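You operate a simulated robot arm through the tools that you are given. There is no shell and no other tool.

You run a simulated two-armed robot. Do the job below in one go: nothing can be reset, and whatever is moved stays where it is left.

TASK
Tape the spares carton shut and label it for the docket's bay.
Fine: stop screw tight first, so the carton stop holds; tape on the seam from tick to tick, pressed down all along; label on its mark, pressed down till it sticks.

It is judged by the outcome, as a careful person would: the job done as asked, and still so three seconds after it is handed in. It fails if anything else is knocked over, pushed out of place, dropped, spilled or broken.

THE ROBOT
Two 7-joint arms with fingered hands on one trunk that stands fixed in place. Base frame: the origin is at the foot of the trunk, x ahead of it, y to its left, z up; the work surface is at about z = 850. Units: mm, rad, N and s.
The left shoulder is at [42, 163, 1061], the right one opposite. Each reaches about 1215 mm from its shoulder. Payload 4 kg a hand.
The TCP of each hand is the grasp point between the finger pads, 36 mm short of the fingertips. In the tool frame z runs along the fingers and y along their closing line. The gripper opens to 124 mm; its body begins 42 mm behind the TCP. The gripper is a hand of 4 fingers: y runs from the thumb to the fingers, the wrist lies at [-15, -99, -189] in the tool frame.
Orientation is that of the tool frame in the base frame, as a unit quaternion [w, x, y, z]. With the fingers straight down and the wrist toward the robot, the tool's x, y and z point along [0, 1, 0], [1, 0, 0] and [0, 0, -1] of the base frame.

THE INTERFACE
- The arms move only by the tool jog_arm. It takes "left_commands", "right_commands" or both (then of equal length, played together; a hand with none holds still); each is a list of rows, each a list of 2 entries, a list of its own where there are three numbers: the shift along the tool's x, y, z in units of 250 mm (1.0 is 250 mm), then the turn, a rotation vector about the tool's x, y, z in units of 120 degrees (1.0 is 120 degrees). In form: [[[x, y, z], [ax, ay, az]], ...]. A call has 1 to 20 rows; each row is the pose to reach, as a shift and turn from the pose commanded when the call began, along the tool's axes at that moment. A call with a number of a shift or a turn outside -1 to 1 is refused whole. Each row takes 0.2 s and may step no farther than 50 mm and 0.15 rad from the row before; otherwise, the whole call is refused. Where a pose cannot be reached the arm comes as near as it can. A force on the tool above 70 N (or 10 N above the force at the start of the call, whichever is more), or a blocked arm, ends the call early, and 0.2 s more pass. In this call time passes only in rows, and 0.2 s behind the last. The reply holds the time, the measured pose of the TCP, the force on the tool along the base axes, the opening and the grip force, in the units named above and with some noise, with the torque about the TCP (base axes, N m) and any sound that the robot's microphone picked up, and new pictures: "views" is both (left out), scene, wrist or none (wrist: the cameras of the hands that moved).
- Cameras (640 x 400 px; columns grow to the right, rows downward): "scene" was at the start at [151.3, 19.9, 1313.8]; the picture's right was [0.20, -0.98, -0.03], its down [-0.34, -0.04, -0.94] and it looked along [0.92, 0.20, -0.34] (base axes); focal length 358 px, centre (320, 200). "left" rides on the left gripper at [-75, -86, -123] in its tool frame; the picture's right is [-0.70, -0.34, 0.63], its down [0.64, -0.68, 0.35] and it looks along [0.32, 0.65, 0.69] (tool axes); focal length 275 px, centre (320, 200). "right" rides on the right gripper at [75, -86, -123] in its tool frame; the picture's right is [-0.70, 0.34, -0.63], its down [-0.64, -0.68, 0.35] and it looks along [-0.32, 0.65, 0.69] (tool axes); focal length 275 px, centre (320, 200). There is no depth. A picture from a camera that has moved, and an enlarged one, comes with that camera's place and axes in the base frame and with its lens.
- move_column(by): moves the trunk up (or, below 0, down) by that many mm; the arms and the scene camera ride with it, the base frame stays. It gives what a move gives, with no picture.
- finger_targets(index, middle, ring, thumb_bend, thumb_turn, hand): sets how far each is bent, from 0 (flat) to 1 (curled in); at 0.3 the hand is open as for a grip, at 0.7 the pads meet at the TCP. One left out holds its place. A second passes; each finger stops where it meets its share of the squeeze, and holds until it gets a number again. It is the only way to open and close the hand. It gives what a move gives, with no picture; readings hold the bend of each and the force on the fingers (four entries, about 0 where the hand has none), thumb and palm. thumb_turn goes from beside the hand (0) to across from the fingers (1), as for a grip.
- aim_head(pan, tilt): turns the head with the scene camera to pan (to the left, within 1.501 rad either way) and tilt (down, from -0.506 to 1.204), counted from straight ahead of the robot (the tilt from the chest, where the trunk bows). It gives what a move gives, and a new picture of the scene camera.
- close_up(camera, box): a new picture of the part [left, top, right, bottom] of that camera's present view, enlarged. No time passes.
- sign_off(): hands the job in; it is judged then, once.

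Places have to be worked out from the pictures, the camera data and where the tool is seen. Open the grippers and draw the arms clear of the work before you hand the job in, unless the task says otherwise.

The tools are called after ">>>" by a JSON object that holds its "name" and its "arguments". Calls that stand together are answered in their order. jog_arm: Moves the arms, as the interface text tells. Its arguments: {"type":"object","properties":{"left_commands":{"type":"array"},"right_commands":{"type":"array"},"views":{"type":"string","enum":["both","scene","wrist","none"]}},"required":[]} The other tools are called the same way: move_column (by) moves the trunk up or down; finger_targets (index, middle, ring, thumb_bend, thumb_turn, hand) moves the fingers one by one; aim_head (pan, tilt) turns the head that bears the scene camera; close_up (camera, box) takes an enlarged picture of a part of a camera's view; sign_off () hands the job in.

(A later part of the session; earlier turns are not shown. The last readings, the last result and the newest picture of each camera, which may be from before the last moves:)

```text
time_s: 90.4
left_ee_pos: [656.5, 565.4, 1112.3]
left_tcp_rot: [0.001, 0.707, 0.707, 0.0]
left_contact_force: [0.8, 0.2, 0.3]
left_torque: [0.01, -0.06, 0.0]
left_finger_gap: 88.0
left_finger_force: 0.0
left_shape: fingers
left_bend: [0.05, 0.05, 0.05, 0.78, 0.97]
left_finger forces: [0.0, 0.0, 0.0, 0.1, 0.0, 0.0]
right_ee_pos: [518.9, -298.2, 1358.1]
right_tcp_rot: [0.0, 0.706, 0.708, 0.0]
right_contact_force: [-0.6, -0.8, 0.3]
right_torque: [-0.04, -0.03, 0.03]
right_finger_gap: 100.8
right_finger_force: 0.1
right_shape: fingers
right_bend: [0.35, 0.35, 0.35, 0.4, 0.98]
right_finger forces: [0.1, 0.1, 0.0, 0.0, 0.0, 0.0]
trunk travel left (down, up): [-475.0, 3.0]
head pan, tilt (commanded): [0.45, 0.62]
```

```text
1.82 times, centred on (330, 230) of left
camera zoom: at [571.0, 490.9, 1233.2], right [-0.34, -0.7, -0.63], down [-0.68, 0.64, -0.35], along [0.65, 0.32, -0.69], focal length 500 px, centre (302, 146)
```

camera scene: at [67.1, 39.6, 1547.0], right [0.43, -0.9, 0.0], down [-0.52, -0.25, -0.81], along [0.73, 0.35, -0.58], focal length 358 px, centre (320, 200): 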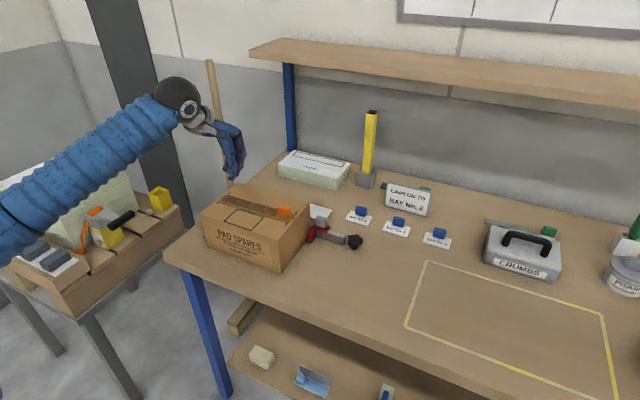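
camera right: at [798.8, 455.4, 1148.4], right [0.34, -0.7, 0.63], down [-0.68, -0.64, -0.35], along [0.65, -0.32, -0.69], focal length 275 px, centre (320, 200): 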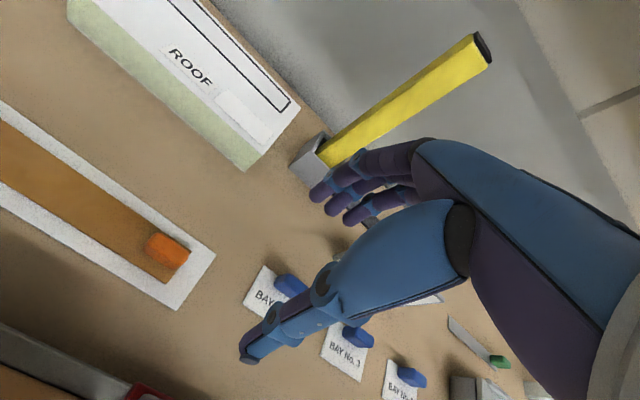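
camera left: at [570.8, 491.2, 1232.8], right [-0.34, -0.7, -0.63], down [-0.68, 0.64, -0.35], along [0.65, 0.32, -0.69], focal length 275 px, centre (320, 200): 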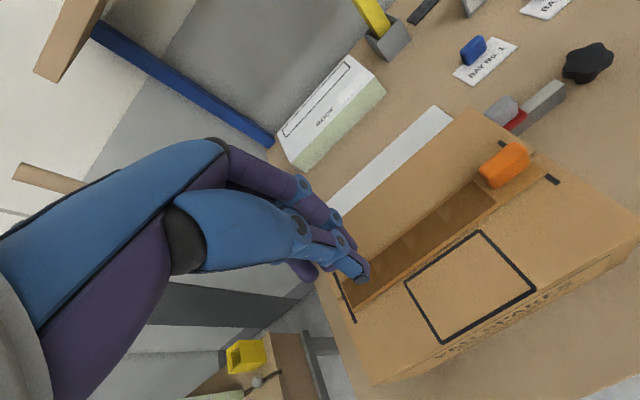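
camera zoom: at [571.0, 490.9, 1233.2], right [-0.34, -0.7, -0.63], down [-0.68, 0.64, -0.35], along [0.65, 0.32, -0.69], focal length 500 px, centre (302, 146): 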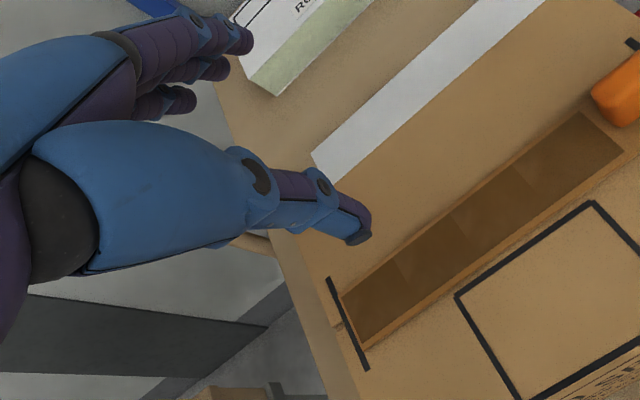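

The thumb alone now points straight down, tip about (+7, −7, −34) mm from the TCP, with the fingers well clear. I bring it over the near margin beside the tab and lower to just above.

>>> {"name": "jog_arm", "arguments": {"left_commands": [[[-0.117, 0.009, 0], [0, 0, 0]], [[-0.234, 0.018, 0], [0, 0, 0]], [[-0.351, 0.027, 0], [0, 0, 0]], [[-0.466, 0.036, 0], [0, 0, 0]], [[-0.466, 0.036, 0.12], [0, 0, 0]], [[-0.466, 0.036, 0.24], [0, 0, 0]], [[-0.466, 0.036, 0.33], [0, 0, 0]]], "views": "none"}}

>>> {"name": "close_up", "arguments": {"camera": "left", "box": [280, 160, 460, 310]}}

>>> {"name": "close_up", "arguments": {"camera": "scene", "box": [255, 165, 325, 225]}}

```text
time_s: 92.0
left_ee_pos: [664.4, 451.1, 1034.2]
left_tcp_rot: [0.004, 0.706, 0.708, 0.005]
left_contact_force: [-8.5, 3.6, 45.6]
left_torque: [-0.34, -0.45, 0.02]
left_finger_gap: 83.5
left_finger_force: 23.0
left_shape: fingers
left_bend: [0.05, 0.05, 0.05, 0.78, 0.99]
left_finger forces: [0.0, 0.0, 0.0, 0.0, 45.2, 0.1]
right_ee_pos: [512.0, -299.9, 1360.3]
right_tcp_rot: [0.001, 0.707, 0.707, 0.002]
right_contact_force: [-0.9, 0.5, -0.5]
right_torque: [0.03, -0.03, 0.03]
right_finger_gap: 100.8
right_finger_force: 0.0
right_shape: fingers
right_bend: [0.35, 0.35, 0.35, 0.4, 0.98]
right_finger forces: [0.0, 0.0, 0.0, 0.1, 0.1, 0.1]
trunk travel left (down, up): [-475.0, 3.0]
head pan, tilt (commanded): [0.45, 0.62]
```

```text
2.67 times, centred on (370, 235) of left
camera zoom: at [577.4, 375.9, 1155.4], right [-0.33, -0.7, -0.64], down [-0.68, 0.64, -0.35], along [0.66, 0.32, -0.68], focal length 734 px, centre (187, 107)
```

zoom: 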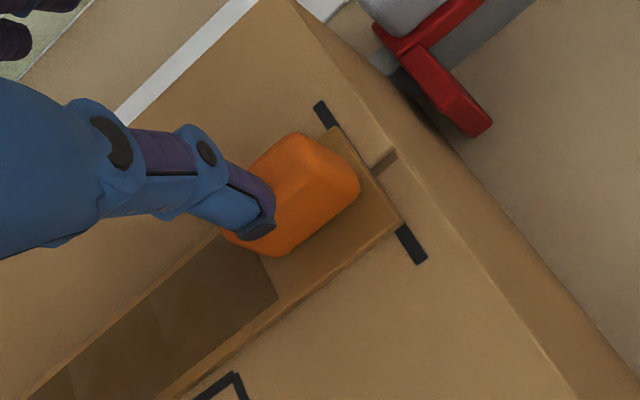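

```text
6.67 times, centred on (290, 195) of scene
camera zoom: at [60.9, 35.8, 1547.9], right [0.44, -0.9, 0.0], down [-0.52, -0.25, -0.82], along [0.74, 0.36, -0.58], focal length 2389 px, centre (520, 233)
```

zoom: 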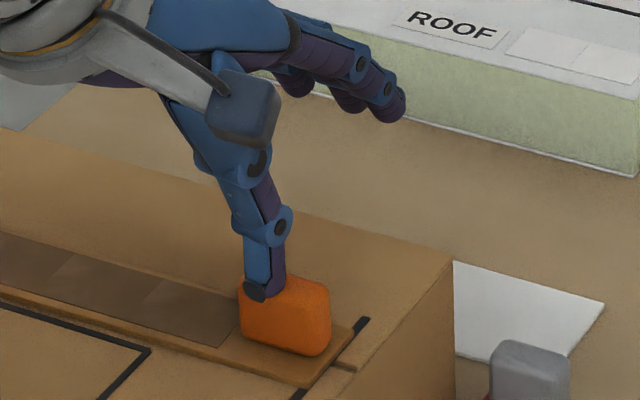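

The thumb tip landed on the tab's top edge instead. I lift, shift 10 mm toward me and come down more carefully.

>>> {"name": "jog_arm", "arguments": {"left_commands": [[[0, 0, -0.1], [0, 0, 0]], [[0, -0.02, -0.1], [0, 0, 0]], [[0, -0.04, -0.1], [0, 0, 0]], [[0, -0.04, 0.0], [0, 0, 0]], [[0, -0.04, 0.03], [0, 0, 0]]], "views": "none"}}

>>> {"name": "close_up", "arguments": {"camera": "left", "box": [280, 160, 460, 310]}}

>>> {"name": "close_up", "arguments": {"camera": "scene", "box": [255, 165, 325, 225]}}

```text
time_s: 93.2
left_ee_pos: [655.7, 449.5, 1020.4]
left_tcp_rot: [0.0, 0.707, 0.708, 0.0]
left_contact_force: [0.3, -0.3, -0.1]
left_torque: [0.03, -0.02, -0.01]
left_finger_gap: 88.0
left_finger_force: 0.1
left_shape: fingers
left_bend: [0.05, 0.05, 0.05, 0.78, 0.98]
left_finger forces: [0.0, 0.0, 0.1, 0.0, 0.0, 0.0]
right_ee_pos: [517.6, -298.8, 1360.1]
right_tcp_rot: [-0.001, 0.707, 0.707, 0.0]
right_contact_force: [0.9, 0.5, 0.0]
right_torque: [-0.02, -0.02, -0.02]
right_finger_gap: 100.7
right_finger_force: 0.0
right_shape: fingers
right_bend: [0.35, 0.35, 0.35, 0.4, 0.98]
right_finger forces: [0.0, 0.1, 0.0, 0.0, 0.0, 0.0]
trunk travel left (down, up): [-475.0, 3.0]
head pan, tilt (commanded): [0.45, 0.62]
```

```text
2.67 times, centred on (370, 235) of left
camera zoom: at [571.5, 375.4, 1140.8], right [-0.34, -0.7, -0.63], down [-0.68, 0.64, -0.35], along [0.65, 0.32, -0.69], focal length 734 px, centre (187, 107)
```

zoom: 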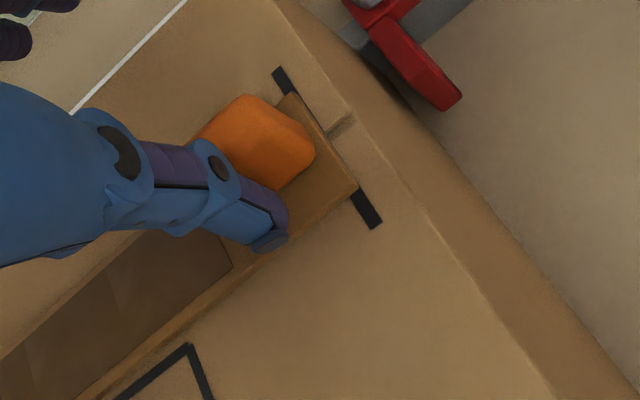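

```text
6.67 times, centred on (290, 195) of scene
camera zoom: at [67.2, 38.8, 1547.0], right [0.44, -0.9, 0.0], down [-0.52, -0.25, -0.81], along [0.73, 0.35, -0.58], focal length 2389 px, centre (520, 233)
```

zoom: 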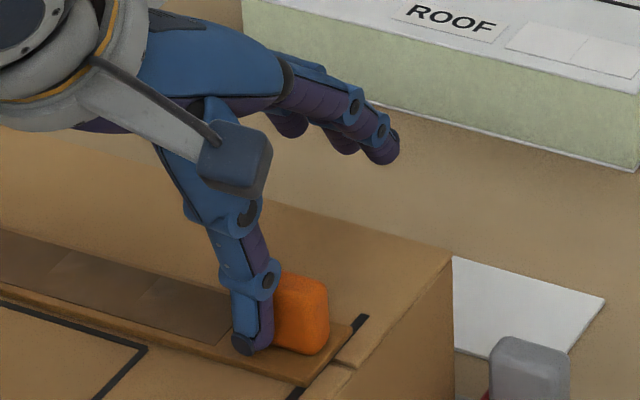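

Now the thumb tip is beside the tab over the tape margin, untouched. I lower it the last 13 mm and press.

>>> {"name": "jog_arm", "arguments": {"left_commands": [[[0, 0, 0.03], [0, 0, 0]], [[0, 0, 0.05], [0, 0, 0]], [[0, 0, 0.062], [0, 0, 0]], [[0, 0, 0.07], [0, 0, 0]]], "views": "none"}}

>>> {"name": "close_up", "arguments": {"camera": "left", "box": [280, 160, 460, 310]}}

>>> {"name": "close_up", "arguments": {"camera": "scene", "box": [255, 165, 325, 225]}}

```text
time_s: 94.2
left_ee_pos: [655.4, 450.0, 1006.2]
left_tcp_rot: [0.002, 0.706, 0.708, 0.003]
left_contact_force: [-5.8, 1.7, 35.1]
left_torque: [-0.26, -0.37, -0.01]
left_finger_gap: 84.1
left_finger_force: 17.1
left_shape: fingers
left_bend: [0.05, 0.05, 0.05, 0.78, 0.98]
left_finger forces: [0.0, 0.0, 0.0, 0.1, 35.3, 0.0]
right_ee_pos: [515.2, -299.2, 1360.0]
right_tcp_rot: [0.0, 0.707, 0.707, 0.002]
right_contact_force: [-0.8, 0.6, 0.2]
right_torque: [0.02, -0.03, -0.01]
right_finger_gap: 100.7
right_finger_force: 0.1
right_shape: fingers
right_bend: [0.35, 0.35, 0.35, 0.4, 0.98]
right_finger forces: [0.0, 0.1, 0.0, 0.0, 0.1, 0.0]
trunk travel left (down, up): [-475.0, 3.0]
head pan, tilt (commanded): [0.45, 0.62]
```

```text
2.67 times, centred on (370, 235) of left
camera zoom: at [569.1, 375.4, 1126.7], right [-0.33, -0.7, -0.64], down [-0.68, 0.64, -0.35], along [0.65, 0.32, -0.69], focal length 734 px, centre (187, 107)
```

zoom: 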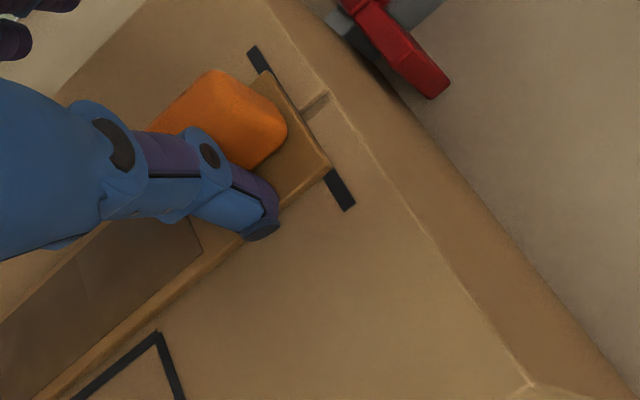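

```text
6.67 times, centred on (290, 195) of scene
camera zoom: at [64.4, 37.4, 1547.4], right [0.44, -0.9, 0.0], down [-0.52, -0.25, -0.82], along [0.73, 0.36, -0.58], focal length 2389 px, centre (520, 233)
```

zoom: 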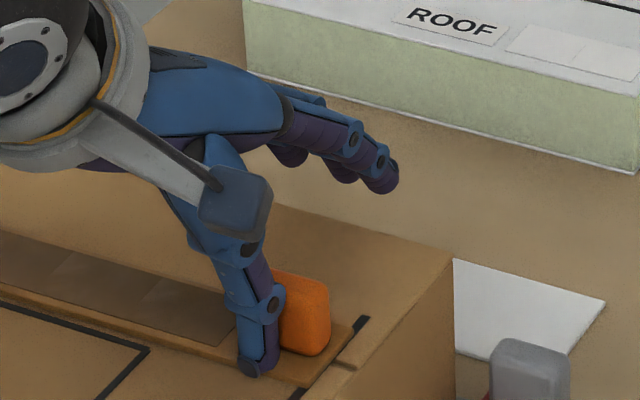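

The tip came down right at the tape's near edge. I lift slightly, shift 4.5 mm inward and press again.

>>> {"name": "jog_arm", "arguments": {"left_commands": [[[0, 0, -0.05], [0, 0, 0]], [[0, 0.018, -0.05], [0, 0, 0]], [[0, 0.018, -0.03], [0, 0, 0]], [[0, 0.018, -0.015], [0, 0, 0]], [[0, 0.018, -0.008], [0, 0, 0]]], "views": "none"}}

>>> {"name": "close_up", "arguments": {"camera": "left", "box": [280, 160, 460, 310]}}

>>> {"name": "close_up", "arguments": {"camera": "scene", "box": [255, 165, 325, 225]}}

```text
time_s: 95.4
left_ee_pos: [662.4, 450.4, 1008.7]
left_tcp_rot: [0.002, 0.707, 0.707, 0.002]
left_contact_force: [-8.7, 0.9, 25.3]
left_torque: [-0.25, -0.21, -0.07]
left_finger_gap: 89.4
left_finger_force: 12.9
left_shape: fingers
left_bend: [0.05, 0.05, 0.05, 0.77, 0.98]
left_finger forces: [0.0, 0.1, 0.1, 0.1, 26.3, 0.1]
right_ee_pos: [516.5, -298.3, 1360.2]
right_tcp_rot: [0.0, 0.707, 0.707, 0.002]
right_contact_force: [0.3, -0.7, 0.0]
right_torque: [-0.03, -0.06, -0.03]
right_finger_gap: 100.8
right_finger_force: 0.2
right_shape: fingers
right_bend: [0.35, 0.35, 0.35, 0.4, 0.98]
right_finger forces: [0.0, 0.0, 0.0, 0.0, 0.0, 0.0]
trunk travel left (down, up): [-475.0, 3.0]
head pan, tilt (commanded): [0.45, 0.62]
```

```text
2.67 times, centred on (370, 235) of left
camera zoom: at [575.3, 375.2, 1129.1], right [-0.33, -0.7, -0.64], down [-0.68, 0.64, -0.35], along [0.65, 0.32, -0.69], focal length 734 px, centre (187, 107)
```

zoom: 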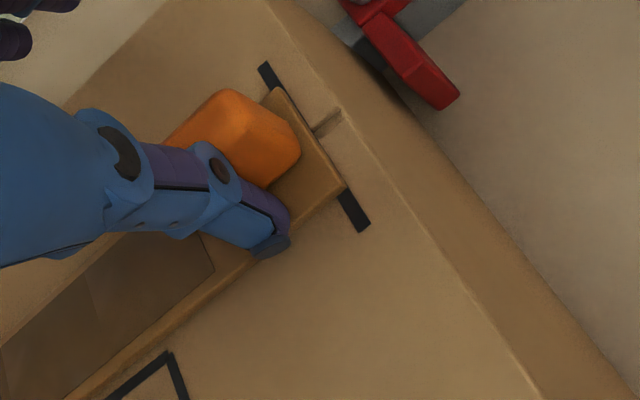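

```text
6.67 times, centred on (290, 195) of scene
camera zoom: at [65.1, 38.0, 1547.3], right [0.44, -0.9, 0.0], down [-0.52, -0.25, -0.81], along [0.73, 0.36, -0.58], focal length 2389 px, centre (520, 233)
```

zoom: 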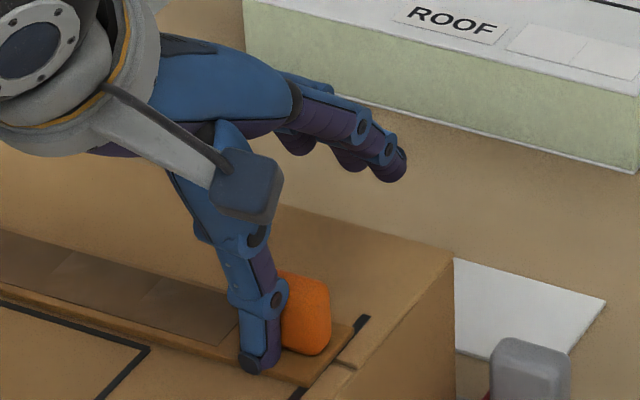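

The segment still hasn't darkened. I enlarge the contact to see exactly where the thumb tip touches.

>>> {"name": "close_up", "arguments": {"camera": "scene", "box": [270, 195, 310, 225]}}

>>> {"name": "close_up", "arguments": {"camera": "left", "box": [330, 200, 410, 260]}}

```text
13.33 times, centred on (290, 210) of scene
camera zoom: at [65.1, 38.0, 1547.3], right [0.44, -0.9, 0.0], down [-0.52, -0.25, -0.81], along [0.73, 0.36, -0.58], focal length 4778 px, centre (720, 67)
```

zoom: 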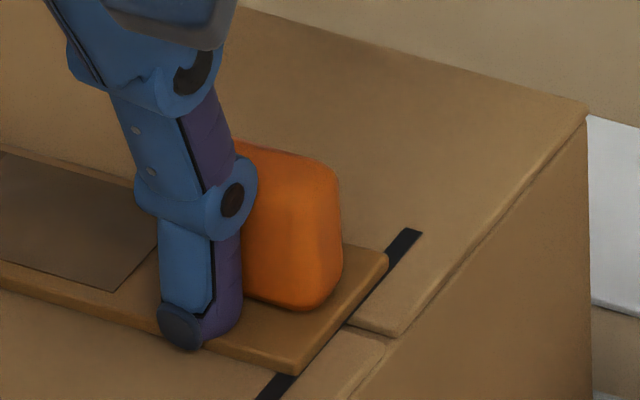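

```text
6.67 times, centred on (370, 230) of left
camera zoom: at [575.3, 375.2, 1129.1], right [-0.33, -0.7, -0.64], down [-0.68, 0.64, -0.35], along [0.65, 0.32, -0.69], focal length 1835 px, centre (-13, 0)
```

zoom: 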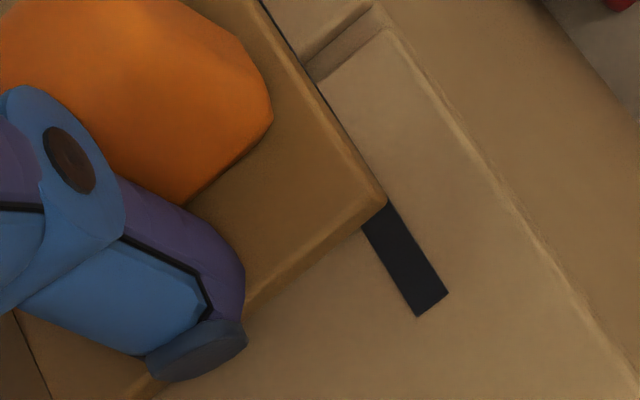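

The tip straddles the tape's edge. There is free tape by its near-right corner, around (673, 425), clear of the tab. I lift, move there and press.

>>> {"name": "jog_arm", "arguments": {"left_commands": [[[0, 0, -0.06], [0, 0, 0]], [[-0.03, 0.011, -0.06], [0, 0, 0]], [[-0.06, 0.023, -0.06], [0, 0, 0]], [[-0.06, 0.023, -0.03], [0, 0, 0]], [[-0.06, 0.023, -0.015], [0, 0, 0]]], "views": "none"}}

>>> {"name": "close_up", "arguments": {"camera": "left", "box": [330, 190, 410, 250]}}

>>> {"name": "close_up", "arguments": {"camera": "scene", "box": [270, 195, 310, 225]}}

```text
time_s: 96.6
left_ee_pos: [667.2, 434.4, 1011.2]
left_tcp_rot: [0.002, 0.707, 0.707, 0.002]
left_contact_force: [-11.8, 2.0, 18.6]
left_torque: [-0.12, -0.1, -0.11]
left_finger_gap: 95.0
left_finger_force: 10.1
left_shape: fingers
left_bend: [0.05, 0.05, 0.05, 0.76, 0.98]
left_finger forces: [0.0, 0.0, 0.0, 0.1, 20.4, 0.0]
right_ee_pos: [515.5, -299.2, 1358.9]
right_tcp_rot: [0.0, 0.707, 0.708, 0.001]
right_contact_force: [-1.1, -1.2, -1.1]
right_torque: [-0.04, 0.03, -0.03]
right_finger_gap: 101.0
right_finger_force: 0.1
right_shape: fingers
right_bend: [0.35, 0.35, 0.35, 0.4, 0.98]
right_finger forces: [0.0, 0.0, 0.1, 0.1, 0.0, 0.1]
trunk travel left (down, up): [-475.0, 3.0]
head pan, tilt (commanded): [0.45, 0.62]
```

```text
6.67 times, centred on (370, 220) of left
camera zoom: at [581.2, 360.5, 1132.0], right [-0.33, -0.7, -0.64], down [-0.68, 0.64, -0.35], along [0.65, 0.32, -0.69], focal length 1835 px, centre (-13, 67)
```

zoom: 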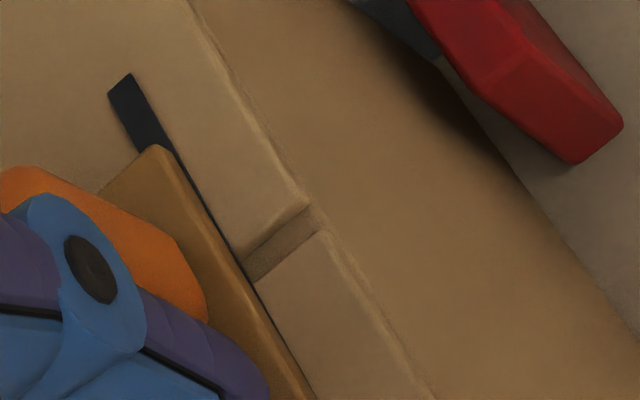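

```text
13.33 times, centred on (290, 210) of scene
camera zoom: at [65.1, 38.1, 1547.3], right [0.44, -0.9, 0.0], down [-0.52, -0.25, -0.81], along [0.73, 0.35, -0.58], focal length 4778 px, centre (720, 67)
```

zoom: 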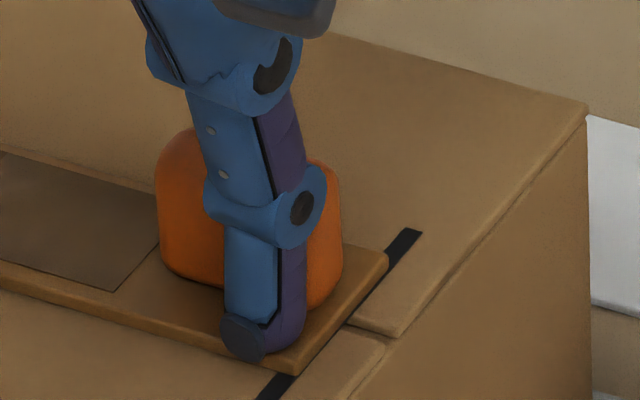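

The thumb's joint is catching the tab's upper edge. I lift, tilt the hand 12° back so the thumb leans away from the tab, and come down on the near margin again.

>>> {"name": "jog_arm", "arguments": {"left_commands": [[[0, 0, -0.1], [0, 0, 0]], [[0.012, -0.013, -0.1], [-0.05, 0, 0]], [[0.024, -0.026, -0.1], [-0.1, 0, 0]], [[0.024, -0.026, -0.1], [-0.1, 0, 0]]], "views": "none"}}

>>> {"name": "close_up", "arguments": {"camera": "left", "box": [300, 180, 420, 280]}}

>>> {"name": "close_up", "arguments": {"camera": "scene", "box": [260, 185, 320, 225]}}

```text
time_s: 97.6
left_ee_pos: [662.9, 440.9, 1032.9]
left_tcp_rot: [0.073, 0.702, 0.704, 0.074]
left_contact_force: [-3.8, -3.2, -0.5]
left_torque: [-0.04, 0.11, -0.07]
left_finger_gap: 94.8
left_finger_force: 2.0
left_shape: fingers
left_bend: [0.05, 0.05, 0.05, 0.76, 0.97]
left_finger forces: [0.1, 0.0, 0.0, 0.1, 3.9, 0.0]
right_ee_pos: [518.2, -298.5, 1359.1]
right_tcp_rot: [-0.001, 0.707, 0.707, 0.0]
right_contact_force: [-0.1, -0.4, 0.0]
right_torque: [0.01, 0.02, 0.01]
right_finger_gap: 100.7
right_finger_force: 0.1
right_shape: fingers
right_bend: [0.35, 0.35, 0.35, 0.4, 0.98]
right_finger forces: [0.1, 0.0, 0.1, 0.0, 0.0, 0.0]
trunk travel left (down, up): [-475.0, 3.0]
head pan, tilt (commanded): [0.45, 0.62]
```

```text
4.00 times, centred on (360, 230) of left
camera zoom: at [552.3, 367.1, 1134.4], right [-0.2, -0.7, -0.69], down [-0.6, 0.64, -0.48], along [0.78, 0.32, -0.54], focal length 1101 px, centre (160, 80)
```

zoom: 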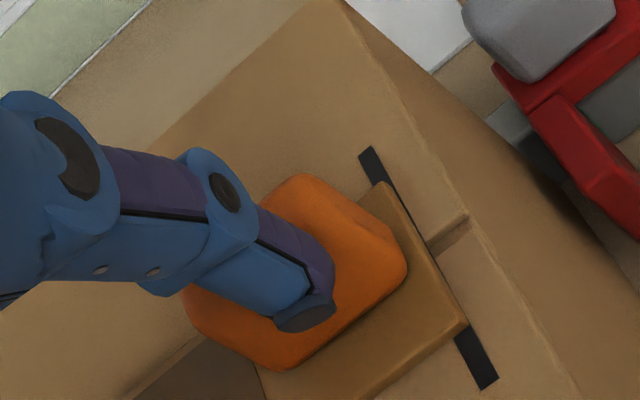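

```text
10.00 times, centred on (290, 205) of scene
camera zoom: at [67.5, 38.2, 1547.0], right [0.44, -0.9, 0.0], down [-0.52, -0.25, -0.81], along [0.73, 0.35, -0.58], focal length 3583 px, centre (620, 150)
```

zoom: 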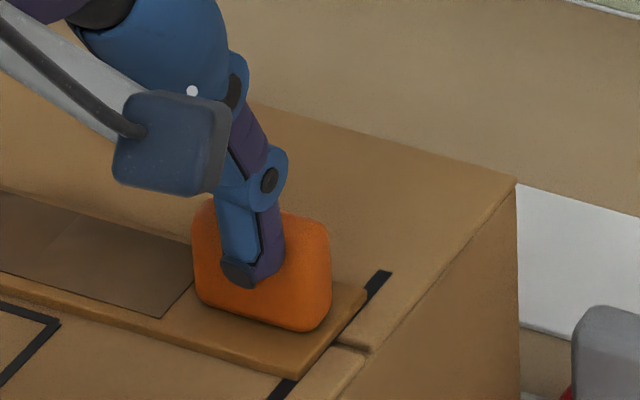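

The tilt works; the tip rests lightly against the tab's near face. I ease 1.5 mm off it and descend straight onto the margin.

>>> {"name": "jog_arm", "arguments": {"left_commands": [[[0, -0.008, -0.002], [0, 0, 0]], [[0, -0.0225, 0.077], [0, 0, 0]], [[0, -0.0275, 0.1], [0, 0, 0]], [[0, -0.0305, 0.114], [0, 0, 0]], [[0, -0.033, 0.126], [0, 0, 0]]], "views": "none"}}

>>> {"name": "close_up", "arguments": {"camera": "left", "box": [300, 180, 420, 280]}}

>>> {"name": "close_up", "arguments": {"camera": "scene", "box": [260, 185, 320, 225]}}

```text
time_s: 98.8
left_ee_pos: [656.9, 441.2, 1006.7]
left_tcp_rot: [0.078, 0.703, 0.703, 0.078]
left_contact_force: [-19.5, 2.2, 53.2]
left_torque: [-0.53, -0.1, -0.12]
left_finger_gap: 88.7
left_finger_force: 29.0
left_shape: fingers
left_bend: [0.05, 0.05, 0.05, 0.76, 0.98]
left_finger forces: [0.1, 0.0, 0.1, 0.0, 57.8, 0.1]
right_ee_pos: [513.3, -300.8, 1361.1]
right_tcp_rot: [0.001, 0.707, 0.707, 0.002]
right_contact_force: [0.2, -0.2, 0.6]
right_torque: [-0.02, -0.01, -0.03]
right_finger_gap: 100.3
right_finger_force: 0.1
right_shape: fingers
right_bend: [0.35, 0.35, 0.35, 0.4, 0.98]
right_finger forces: [0.0, 0.1, 0.1, 0.0, 0.0, 0.0]
trunk travel left (down, up): [-475.0, 3.0]
head pan, tilt (commanded): [0.45, 0.62]
```

```text
4.00 times, centred on (360, 230) of left
camera zoom: at [546.5, 366.3, 1105.8], right [-0.19, -0.7, -0.69], down [-0.59, 0.64, -0.49], along [0.78, 0.32, -0.53], focal length 1101 px, centre (160, 80)
```

zoom: 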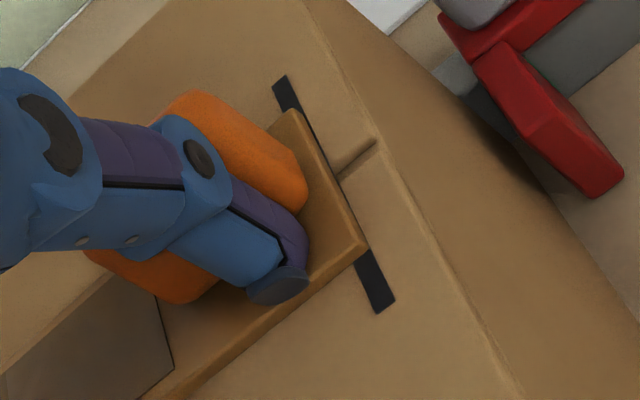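

```text
10.00 times, centred on (290, 205) of scene
camera zoom: at [61.3, 36.5, 1547.7], right [0.44, -0.9, 0.0], down [-0.52, -0.25, -0.82], along [0.73, 0.36, -0.58], focal length 3583 px, centre (620, 150)
```

zoom: 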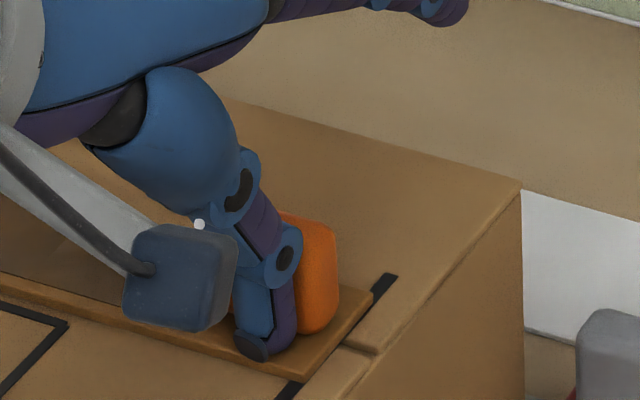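

Even 53 N on the margin doesn't register, and looking back, each press took for stretches whose middle was within about 30 mm on the tape's centreline. So I'll press on the centreline right against the tab's left side instead; I lift and straighten the hand first.

>>> {"name": "jog_arm", "arguments": {"left_commands": [[[0, -0.01, -0.1], [0, 0, 0]], [[0, 0.0, -0.2], [0.05, 0, 0]], [[0, 0.02, -0.28], [0.1, 0, 0]], [[0.1, 0.05, -0.3], [0.1, 0, 0]], [[0.156, 0.08, -0.3], [0.1, 0, 0]]], "views": "both"}}

>>> {"name": "close_up", "arguments": {"camera": "scene", "box": [200, 150, 330, 250]}}

```text
time_s: 100.0
left_ee_pos: [664.8, 481.1, 1075.9]
left_tcp_rot: [0.0, 0.706, 0.708, -0.001]
left_contact_force: [0.0, -0.3, 0.3]
left_torque: [0.06, -0.01, -0.02]
left_finger_gap: 88.6
left_finger_force: 0.1
left_shape: fingers
left_bend: [0.05, 0.05, 0.05, 0.78, 0.98]
left_finger forces: [0.0, 0.0, 0.1, 0.0, 0.0, 0.0]
right_ee_pos: [517.9, -298.1, 1357.6]
right_tcp_rot: [-0.001, 0.707, 0.707, 0.0]
right_contact_force: [-0.1, -0.2, -0.2]
right_torque: [0.04, -0.02, -0.01]
right_finger_gap: 101.1
right_finger_force: 0.1
right_shape: fingers
right_bend: [0.35, 0.35, 0.35, 0.4, 0.98]
right_finger forces: [0.1, 0.0, 0.0, 0.0, 0.0, 0.1]
trunk travel left (down, up): [-475.0, 3.0]
head pan, tilt (commanded): [0.45, 0.62]
camera scene: at [67.9, 38.2, 1547.0], right [0.44, -0.9, 0.0], down [-0.52, -0.25, -0.81], along [0.73, 0.35, -0.58], focal length 358 px, centre (320, 200)
camera left: at [577.6, 407.0, 1196.9], right [-0.34, -0.7, -0.63], down [-0.68, 0.64, -0.34], along [0.65, 0.32, -0.69], focal length 275 px, centre (320, 200)
```

scene: 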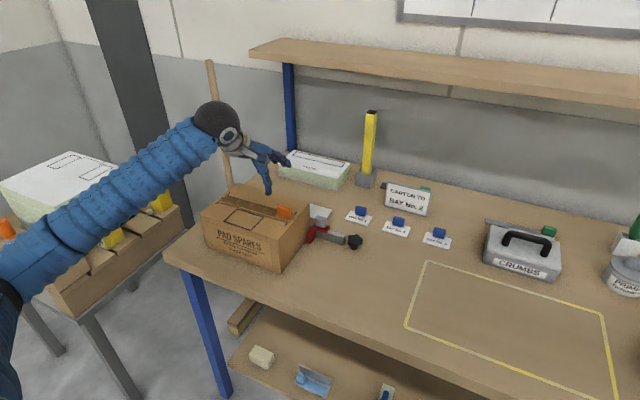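
left: 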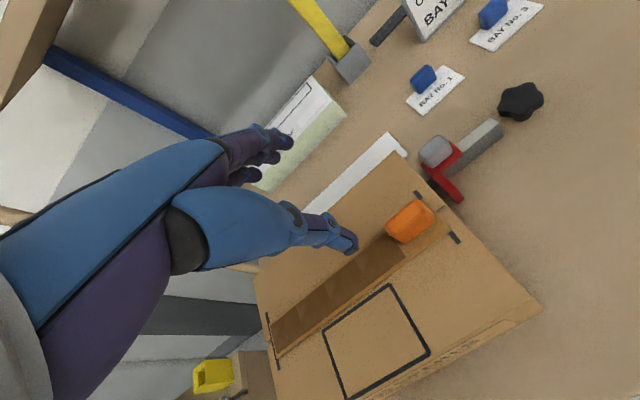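

```text
4.00 times, centred on (265, 200) of scene
camera zoom: at [67.9, 38.2, 1547.0], right [0.44, -0.9, 0.0], down [-0.52, -0.25, -0.81], along [0.73, 0.35, -0.58], focal length 1433 px, centre (540, 200)
```

zoom: 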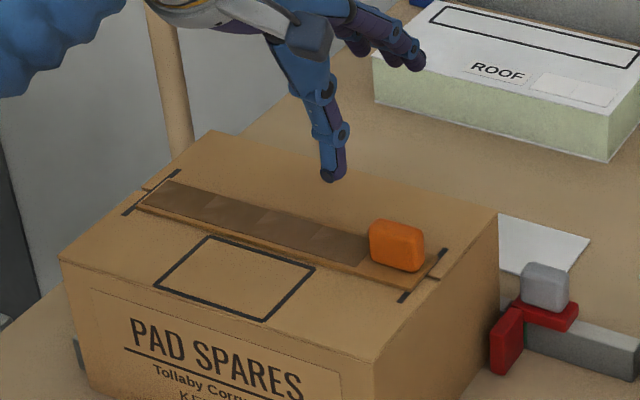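

I move the thumb tip over the tape's centreline just left of the tab (tip target about (686, 469)) and lower partway.

>>> {"name": "jog_arm", "arguments": {"left_commands": [[[-0.016, 0.046, 0.0], [0, 0, 0]], [[-0.016, 0.046, 0.1], [0, 0, 0]], [[-0.016, 0.046, 0.2], [0, 0, 0]]], "views": "none"}}

>>> {"name": "close_up", "arguments": {"camera": "left", "box": [300, 180, 420, 280]}}

>>> {"name": "close_up", "arguments": {"camera": "scene", "box": [255, 180, 315, 225]}}

```text
time_s: 100.8
left_ee_pos: [674.7, 477.1, 1027.3]
left_tcp_rot: [0.0, 0.707, 0.707, 0.0]
left_contact_force: [-0.4, 0.6, -0.4]
left_torque: [0.01, 0.02, -0.03]
left_finger_gap: 88.4
left_finger_force: 0.1
left_shape: fingers
left_bend: [0.05, 0.05, 0.05, 0.78, 0.98]
left_finger forces: [0.1, 0.0, 0.1, 0.1, 0.1, 0.0]
right_ee_pos: [519.1, -299.0, 1359.5]
right_tcp_rot: [0.001, 0.706, 0.708, 0.0]
right_contact_force: [0.2, -0.9, 0.6]
right_torque: [0.0, -0.02, 0.01]
right_finger_gap: 100.9
right_finger_force: 0.2
right_shape: fingers
right_bend: [0.35, 0.35, 0.35, 0.4, 0.98]
right_finger forces: [0.1, 0.0, 0.0, 0.0, 0.1, 0.0]
trunk travel left (down, up): [-475.0, 3.0]
head pan, tilt (commanded): [0.45, 0.62]
```

```text
4.00 times, centred on (360, 230) of left
camera zoom: at [588.9, 402.5, 1148.5], right [-0.34, -0.7, -0.63], down [-0.68, 0.64, -0.35], along [0.65, 0.32, -0.69], focal length 1101 px, centre (160, 80)
```

zoom: 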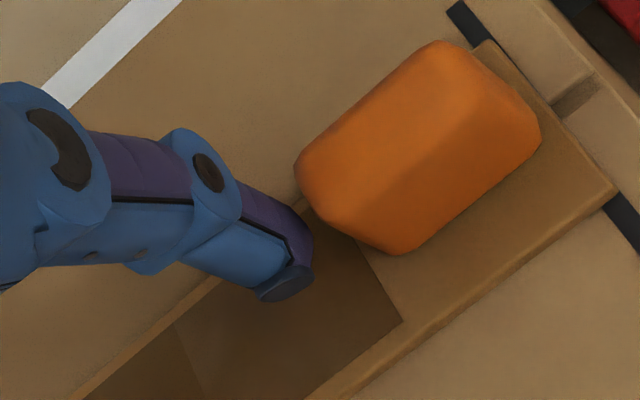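

```text
8.89 times, centred on (285, 202) of scene
camera zoom: at [67.8, 39.2, 1546.9], right [0.44, -0.9, 0.0], down [-0.52, -0.25, -0.81], along [0.73, 0.35, -0.58], focal length 3185 px, centre (631, 178)
```

zoom: 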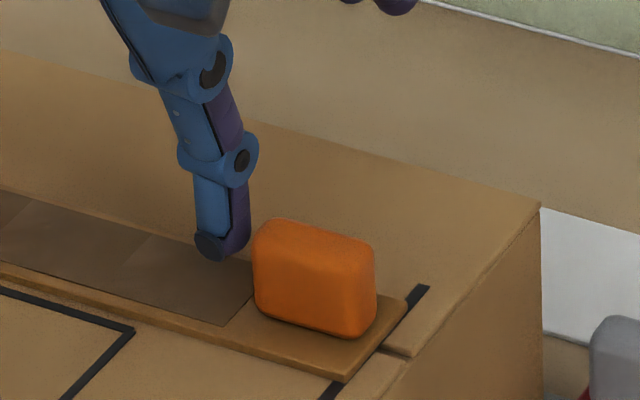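

Clear view: the tip is on the centreline a few mm left of the tab. I shift 3 mm closer and press down.

>>> {"name": "jog_arm", "arguments": {"left_commands": [[[-0.012, 0.002, 0.04], [0, 0, 0]], [[-0.012, 0.002, 0.075], [0, 0, 0]], [[-0.012, 0.002, 0.09], [0, 0, 0]], [[-0.012, 0.002, 0.1], [0, 0, 0]]], "views": "none"}}

>>> {"name": "close_up", "arguments": {"camera": "left", "box": [300, 180, 420, 280]}}

>>> {"name": "close_up", "arguments": {"camera": "scene", "box": [255, 180, 315, 225]}}

```text
time_s: 101.8
left_ee_pos: [671.9, 473.0, 1007.8]
left_tcp_rot: [0.001, 0.706, 0.708, 0.003]
left_contact_force: [-4.1, 3.9, 37.3]
left_torque: [-0.38, -0.18, 0.01]
left_finger_gap: 86.3
left_finger_force: 19.3
left_shape: fingers
left_bend: [0.05, 0.05, 0.05, 0.77, 0.98]
left_finger forces: [0.0, 0.0, 0.0, 0.0, 37.5, 0.1]
right_ee_pos: [515.5, -298.9, 1360.2]
right_tcp_rot: [0.0, 0.708, 0.706, 0.001]
right_contact_force: [0.3, -0.6, 0.6]
right_torque: [-0.03, 0.0, 0.01]
right_finger_gap: 100.8
right_finger_force: 0.1
right_shape: fingers
right_bend: [0.35, 0.35, 0.35, 0.4, 0.98]
right_finger forces: [0.1, 0.0, 0.1, 0.0, 0.0, 0.0]
trunk travel left (down, up): [-475.0, 3.0]
head pan, tilt (commanded): [0.45, 0.62]
```

```text
4.00 times, centred on (360, 230) of left
camera zoom: at [586.8, 398.2, 1129.2], right [-0.33, -0.7, -0.64], down [-0.68, 0.64, -0.35], along [0.65, 0.32, -0.69], focal length 1101 px, centre (160, 80)
```

zoom: 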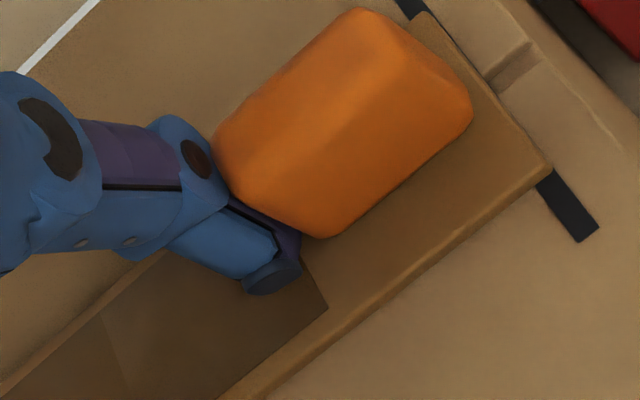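

```text
8.89 times, centred on (285, 202) of scene
camera zoom: at [64.4, 37.5, 1547.5], right [0.44, -0.9, 0.0], down [-0.52, -0.25, -0.82], along [0.73, 0.36, -0.58], focal length 3185 px, centre (631, 178)
```

zoom: 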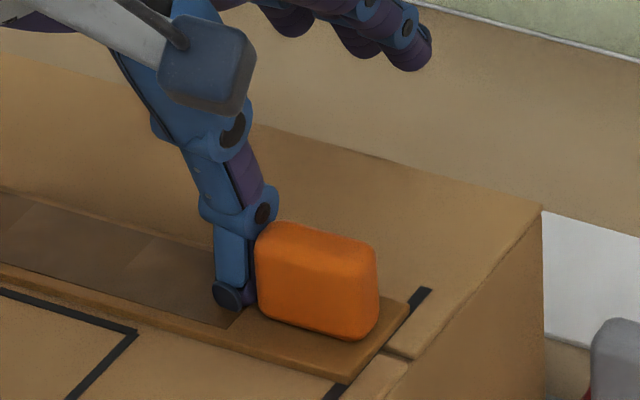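

The thumb's press does not seem to count, whereas index presses did. I lift, close the hand to the earlier blunt point and press with the index close to the tab's left side.

>>> {"name": "jog_arm", "arguments": {"left_commands": [[[0, 0, -0.1], [0, 0, 0]], [[0, 0, -0.22], [0, 0, 0]], [[0.03, 0.054, -0.26], [0, 0, 0]]], "views": "none"}}

>>> {"name": "finger_targets", "arguments": {"hand": "left", "index": 0.7, "middle": 0.7, "ring": 0.7, "thumb_bend": 0.7}}

>>> {"name": "jog_arm", "arguments": {"left_commands": [[[0, 0, 0.1], [0, 0, 0]], [[0, 0, 0.18], [0, 0, 0]], [[0, 0, 0.2], [0, 0, 0]]], "views": "none"}}

>>> {"name": "close_up", "arguments": {"camera": "left", "box": [300, 180, 420, 280]}}

>>> {"name": "close_up", "arguments": {"camera": "scene", "box": [255, 180, 315, 225]}}

```text
time_s: 102.6
left_ee_pos: [688.4, 480.2, 1065.0]
left_tcp_rot: [-0.002, 0.706, 0.708, -0.001]
left_contact_force: [0.1, -0.3, -0.5]
left_torque: [0.01, -0.03, 0.02]
left_finger_gap: 88.6
left_finger_force: 0.1
left_shape: fingers
left_bend: [0.05, 0.05, 0.05, 0.78, 0.98]
left_finger forces: [0.0, 0.1, 0.1, 0.0, 0.0, 0.0]
right_ee_pos: [519.8, -297.3, 1358.4]
right_tcp_rot: [0.0, 0.707, 0.707, 0.0]
right_contact_force: [0.6, 1.0, 0.8]
right_torque: [-0.02, 0.04, 0.01]
right_finger_gap: 100.8
right_finger_force: 0.2
right_shape: fingers
right_bend: [0.35, 0.35, 0.35, 0.4, 0.98]
right_finger forces: [0.0, 0.1, 0.1, 0.0, 0.0, 0.1]
trunk travel left (down, up): [-475.0, 3.0]
head pan, tilt (commanded): [0.45, 0.62]
```

```text
time_s: 103.6
left_ee_pos: [687.9, 478.9, 1066.5]
left_tcp_rot: [0.001, 0.707, 0.707, 0.0]
left_contact_force: [0.4, 0.5, -0.2]
left_torque: [-0.04, 0.03, -0.03]
left_finger_gap: 0.9
left_finger_force: 0.1
left_shape: fingers
left_bend: [0.7, 0.7, 0.7, 0.7, 0.98]
left_finger forces: [0.0, 0.0, 0.0, 0.1, 0.0, 0.1]
right_ee_pos: [518.7, -299.1, 1359.4]
right_tcp_rot: [0.0, 0.707, 0.707, -0.001]
right_contact_force: [0.2, -0.3, -0.1]
right_torque: [0.01, 0.0, 0.02]
right_finger_gap: 101.0
right_finger_force: 0.1
right_shape: fingers
right_bend: [0.35, 0.35, 0.35, 0.4, 0.98]
right_finger forces: [0.0, 0.2, 0.0, 0.1, 0.0, 0.1]
trunk travel left (down, up): [-475.0, 3.0]
head pan, tilt (commanded): [0.45, 0.62]
```

```text
time_s: 104.4
left_ee_pos: [689.3, 479.4, 1018.0]
left_tcp_rot: [0.001, 0.706, 0.708, 0.0]
left_contact_force: [-0.4, -0.2, 0.6]
left_torque: [-0.03, 0.0, 0.0]
left_finger_gap: 0.9
left_finger_force: 0.0
left_shape: fingers
left_bend: [0.7, 0.7, 0.7, 0.7, 0.98]
left_finger forces: [0.0, 0.1, 0.0, 0.0, 0.0, 0.1]
right_ee_pos: [518.2, -298.0, 1358.0]
right_tcp_rot: [0.0, 0.708, 0.707, 0.0]
right_contact_force: [0.1, 0.0, 1.2]
right_torque: [-0.02, 0.05, 0.0]
right_finger_gap: 100.8
right_finger_force: 0.0
right_shape: fingers
right_bend: [0.35, 0.35, 0.35, 0.4, 0.98]
right_finger forces: [0.0, 0.0, 0.0, 0.0, 0.0, 0.0]
trunk travel left (down, up): [-475.0, 3.0]
head pan, tilt (commanded): [0.45, 0.62]
```

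```text
4.00 times, centred on (360, 230) of left
camera zoom: at [603.7, 404.7, 1138.4], right [-0.34, -0.7, -0.63], down [-0.68, 0.64, -0.35], along [0.65, 0.32, -0.69], focal length 1101 px, centre (160, 80)
```

zoom: 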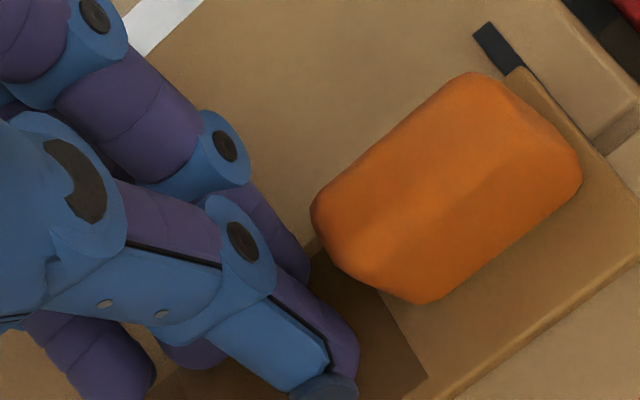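

```text
8.89 times, centred on (285, 202) of scene
camera zoom: at [67.8, 38.7, 1547.0], right [0.44, -0.9, 0.0], down [-0.52, -0.25, -0.81], along [0.73, 0.35, -0.58], focal length 3185 px, centre (631, 178)
```

zoom: 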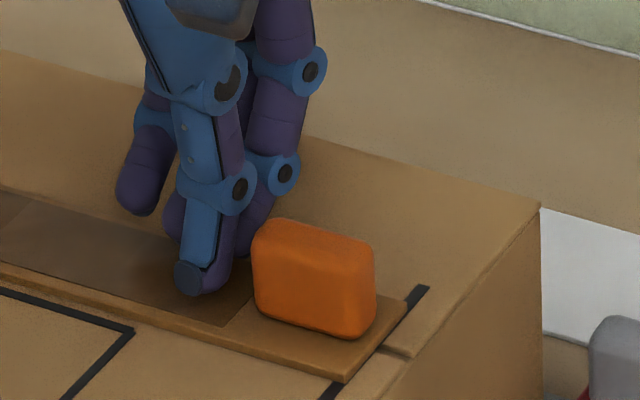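

Beak is in position with the index next to the tab's left side. I press.

>>> {"name": "jog_arm", "arguments": {"left_commands": [[[0, 0, 0.03], [0, 0, 0]], [[0, 0, 0.045], [0, 0, 0]], [[0, 0, 0.055], [0, 0, 0]]], "views": "none"}}

>>> {"name": "close_up", "arguments": {"camera": "scene", "box": [255, 180, 315, 225]}}

>>> {"name": "close_up", "arguments": {"camera": "left", "box": [300, 180, 420, 280]}}

```text
time_s: 105.2
left_ee_pos: [688.5, 480.1, 1010.7]
left_tcp_rot: [0.003, 0.707, 0.708, 0.005]
left_contact_force: [8.6, -1.6, 45.7]
left_torque: [-0.21, -0.37, -0.01]
left_finger_gap: 0.9
left_finger_force: 23.6
left_shape: fingers
left_bend: [0.71, 0.69, 0.7, 0.7, 0.98]
left_finger forces: [23.3, 5.1, 0.0, 0.1, 17.7, 0.0]
right_ee_pos: [515.3, -300.7, 1360.3]
right_tcp_rot: [0.0, 0.708, 0.706, 0.001]
right_contact_force: [0.2, -0.7, 0.2]
right_torque: [0.01, -0.01, -0.01]
right_finger_gap: 100.9
right_finger_force: 0.1
right_shape: fingers
right_bend: [0.35, 0.35, 0.35, 0.4, 0.98]
right_finger forces: [0.1, 0.0, 0.1, 0.0, 0.0, 0.1]
trunk travel left (down, up): [-475.0, 3.0]
head pan, tilt (commanded): [0.45, 0.62]
```

```text
8.89 times, centred on (285, 202) of scene
camera zoom: at [65.0, 36.3, 1547.6], right [0.44, -0.9, 0.0], down [-0.52, -0.25, -0.82], along [0.73, 0.36, -0.58], focal length 3185 px, centre (631, 178)
```

zoom: 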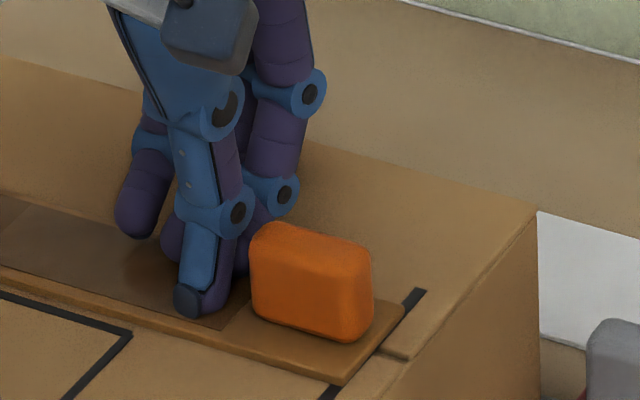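

```text
4.00 times, centred on (360, 230) of left
camera zoom: at [601.8, 405.0, 1130.2], right [-0.33, -0.7, -0.64], down [-0.68, 0.64, -0.35], along [0.66, 0.32, -0.68], focal length 1101 px, centre (160, 80)
```

zoom: 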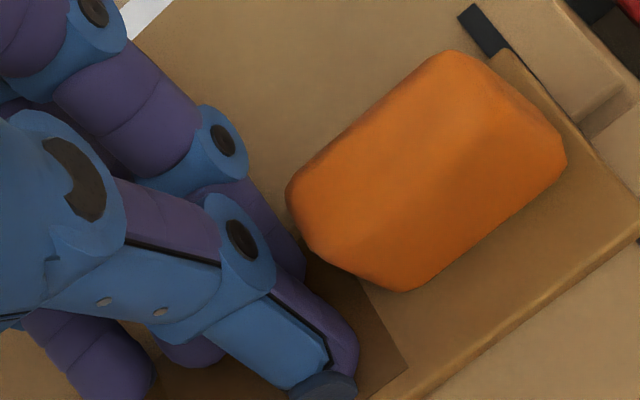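

Still unchanged, and the tab slightly overlaps the boundary, so the index can't reach from that side. Thumb presses seem not to count, so I'll form a single pointing index finger instead; I lift and look at its shape.

>>> {"name": "jog_arm", "arguments": {"left_commands": [[[0, 0, -0.1], [0, 0, 0]], [[0, 0, -0.25], [0, 0, 0]], [[0.1, 0, -0.35], [0, 0, 0]], [[0.25, 0, -0.4], [0, 0, 0]]], "views": "none"}}

>>> {"name": "finger_targets", "arguments": {"hand": "left", "index": 0.72, "middle": 0.05, "ring": 0.05, "thumb_bend": 0.05}}

>>> {"name": "close_up", "arguments": {"camera": "scene", "box": [200, 110, 330, 220]}}

>>> {"name": "close_up", "arguments": {"camera": "left", "box": [200, 120, 500, 360]}}

```text
time_s: 106.2
left_ee_pos: [686.1, 544.2, 1104.4]
left_tcp_rot: [0.001, 0.707, 0.707, -0.001]
left_contact_force: [0.7, -0.1, 0.3]
left_torque: [0.0, 0.0, -0.03]
left_finger_gap: 1.0
left_finger_force: 0.0
left_shape: fingers
left_bend: [0.7, 0.7, 0.7, 0.7, 0.98]
left_finger forces: [0.0, 0.1, 0.0, 0.0, 0.0, 0.0]
right_ee_pos: [517.7, -298.3, 1360.1]
right_tcp_rot: [0.0, 0.707, 0.707, 0.0]
right_contact_force: [0.0, -0.7, -0.2]
right_torque: [0.0, 0.01, 0.02]
right_finger_gap: 100.8
right_finger_force: 0.0
right_shape: fingers
right_bend: [0.35, 0.35, 0.35, 0.4, 0.98]
right_finger forces: [0.1, 0.0, 0.1, 0.0, 0.0, 0.0]
trunk travel left (down, up): [-475.0, 3.0]
head pan, tilt (commanded): [0.45, 0.62]
```

```text
time_s: 107.2
left_ee_pos: [687.1, 544.7, 1105.3]
left_tcp_rot: [0.0, 0.706, 0.708, 0.0]
left_contact_force: [-0.6, 0.1, 0.3]
left_torque: [-0.01, 0.02, 0.03]
left_finger_gap: 48.2
left_finger_force: 0.0
left_shape: fingers
left_bend: [0.72, 0.05, 0.05, 0.05, 0.98]
left_finger forces: [0.0, 0.0, 0.0, 0.1, 0.0, 0.1]
right_ee_pos: [519.1, -297.7, 1359.3]
right_tcp_rot: [0.0, 0.707, 0.707, -0.001]
right_contact_force: [-0.1, 0.8, -0.4]
right_torque: [-0.03, 0.02, 0.01]
right_finger_gap: 100.8
right_finger_force: 0.0
right_shape: fingers
right_bend: [0.35, 0.35, 0.35, 0.4, 0.98]
right_finger forces: [0.1, 0.0, 0.0, 0.1, 0.0, 0.0]
trunk travel left (down, up): [-475.0, 3.0]
head pan, tilt (commanded): [0.45, 0.62]
```

```text
3.64 times, centred on (265, 165) of scene
camera zoom: at [67.5, 39.2, 1547.0], right [0.44, -0.9, 0.0], down [-0.52, -0.25, -0.81], along [0.73, 0.35, -0.58], focal length 1303 px, centre (520, 327)
```

zoom: 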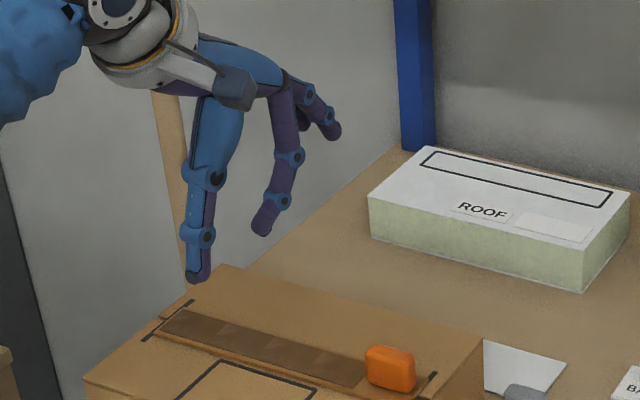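

```text
1.67 times, centred on (350, 240) of left
camera zoom: at [601.0, 469.4, 1226.3], right [-0.34, -0.7, -0.63], down [-0.68, 0.64, -0.35], along [0.65, 0.32, -0.69], focal length 459 px, centre (270, 133)
```

zoom: 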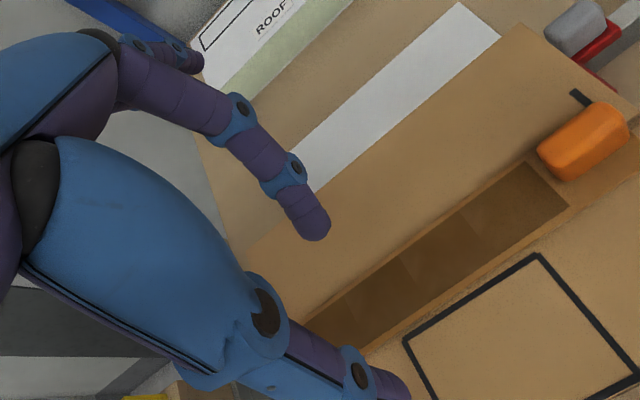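

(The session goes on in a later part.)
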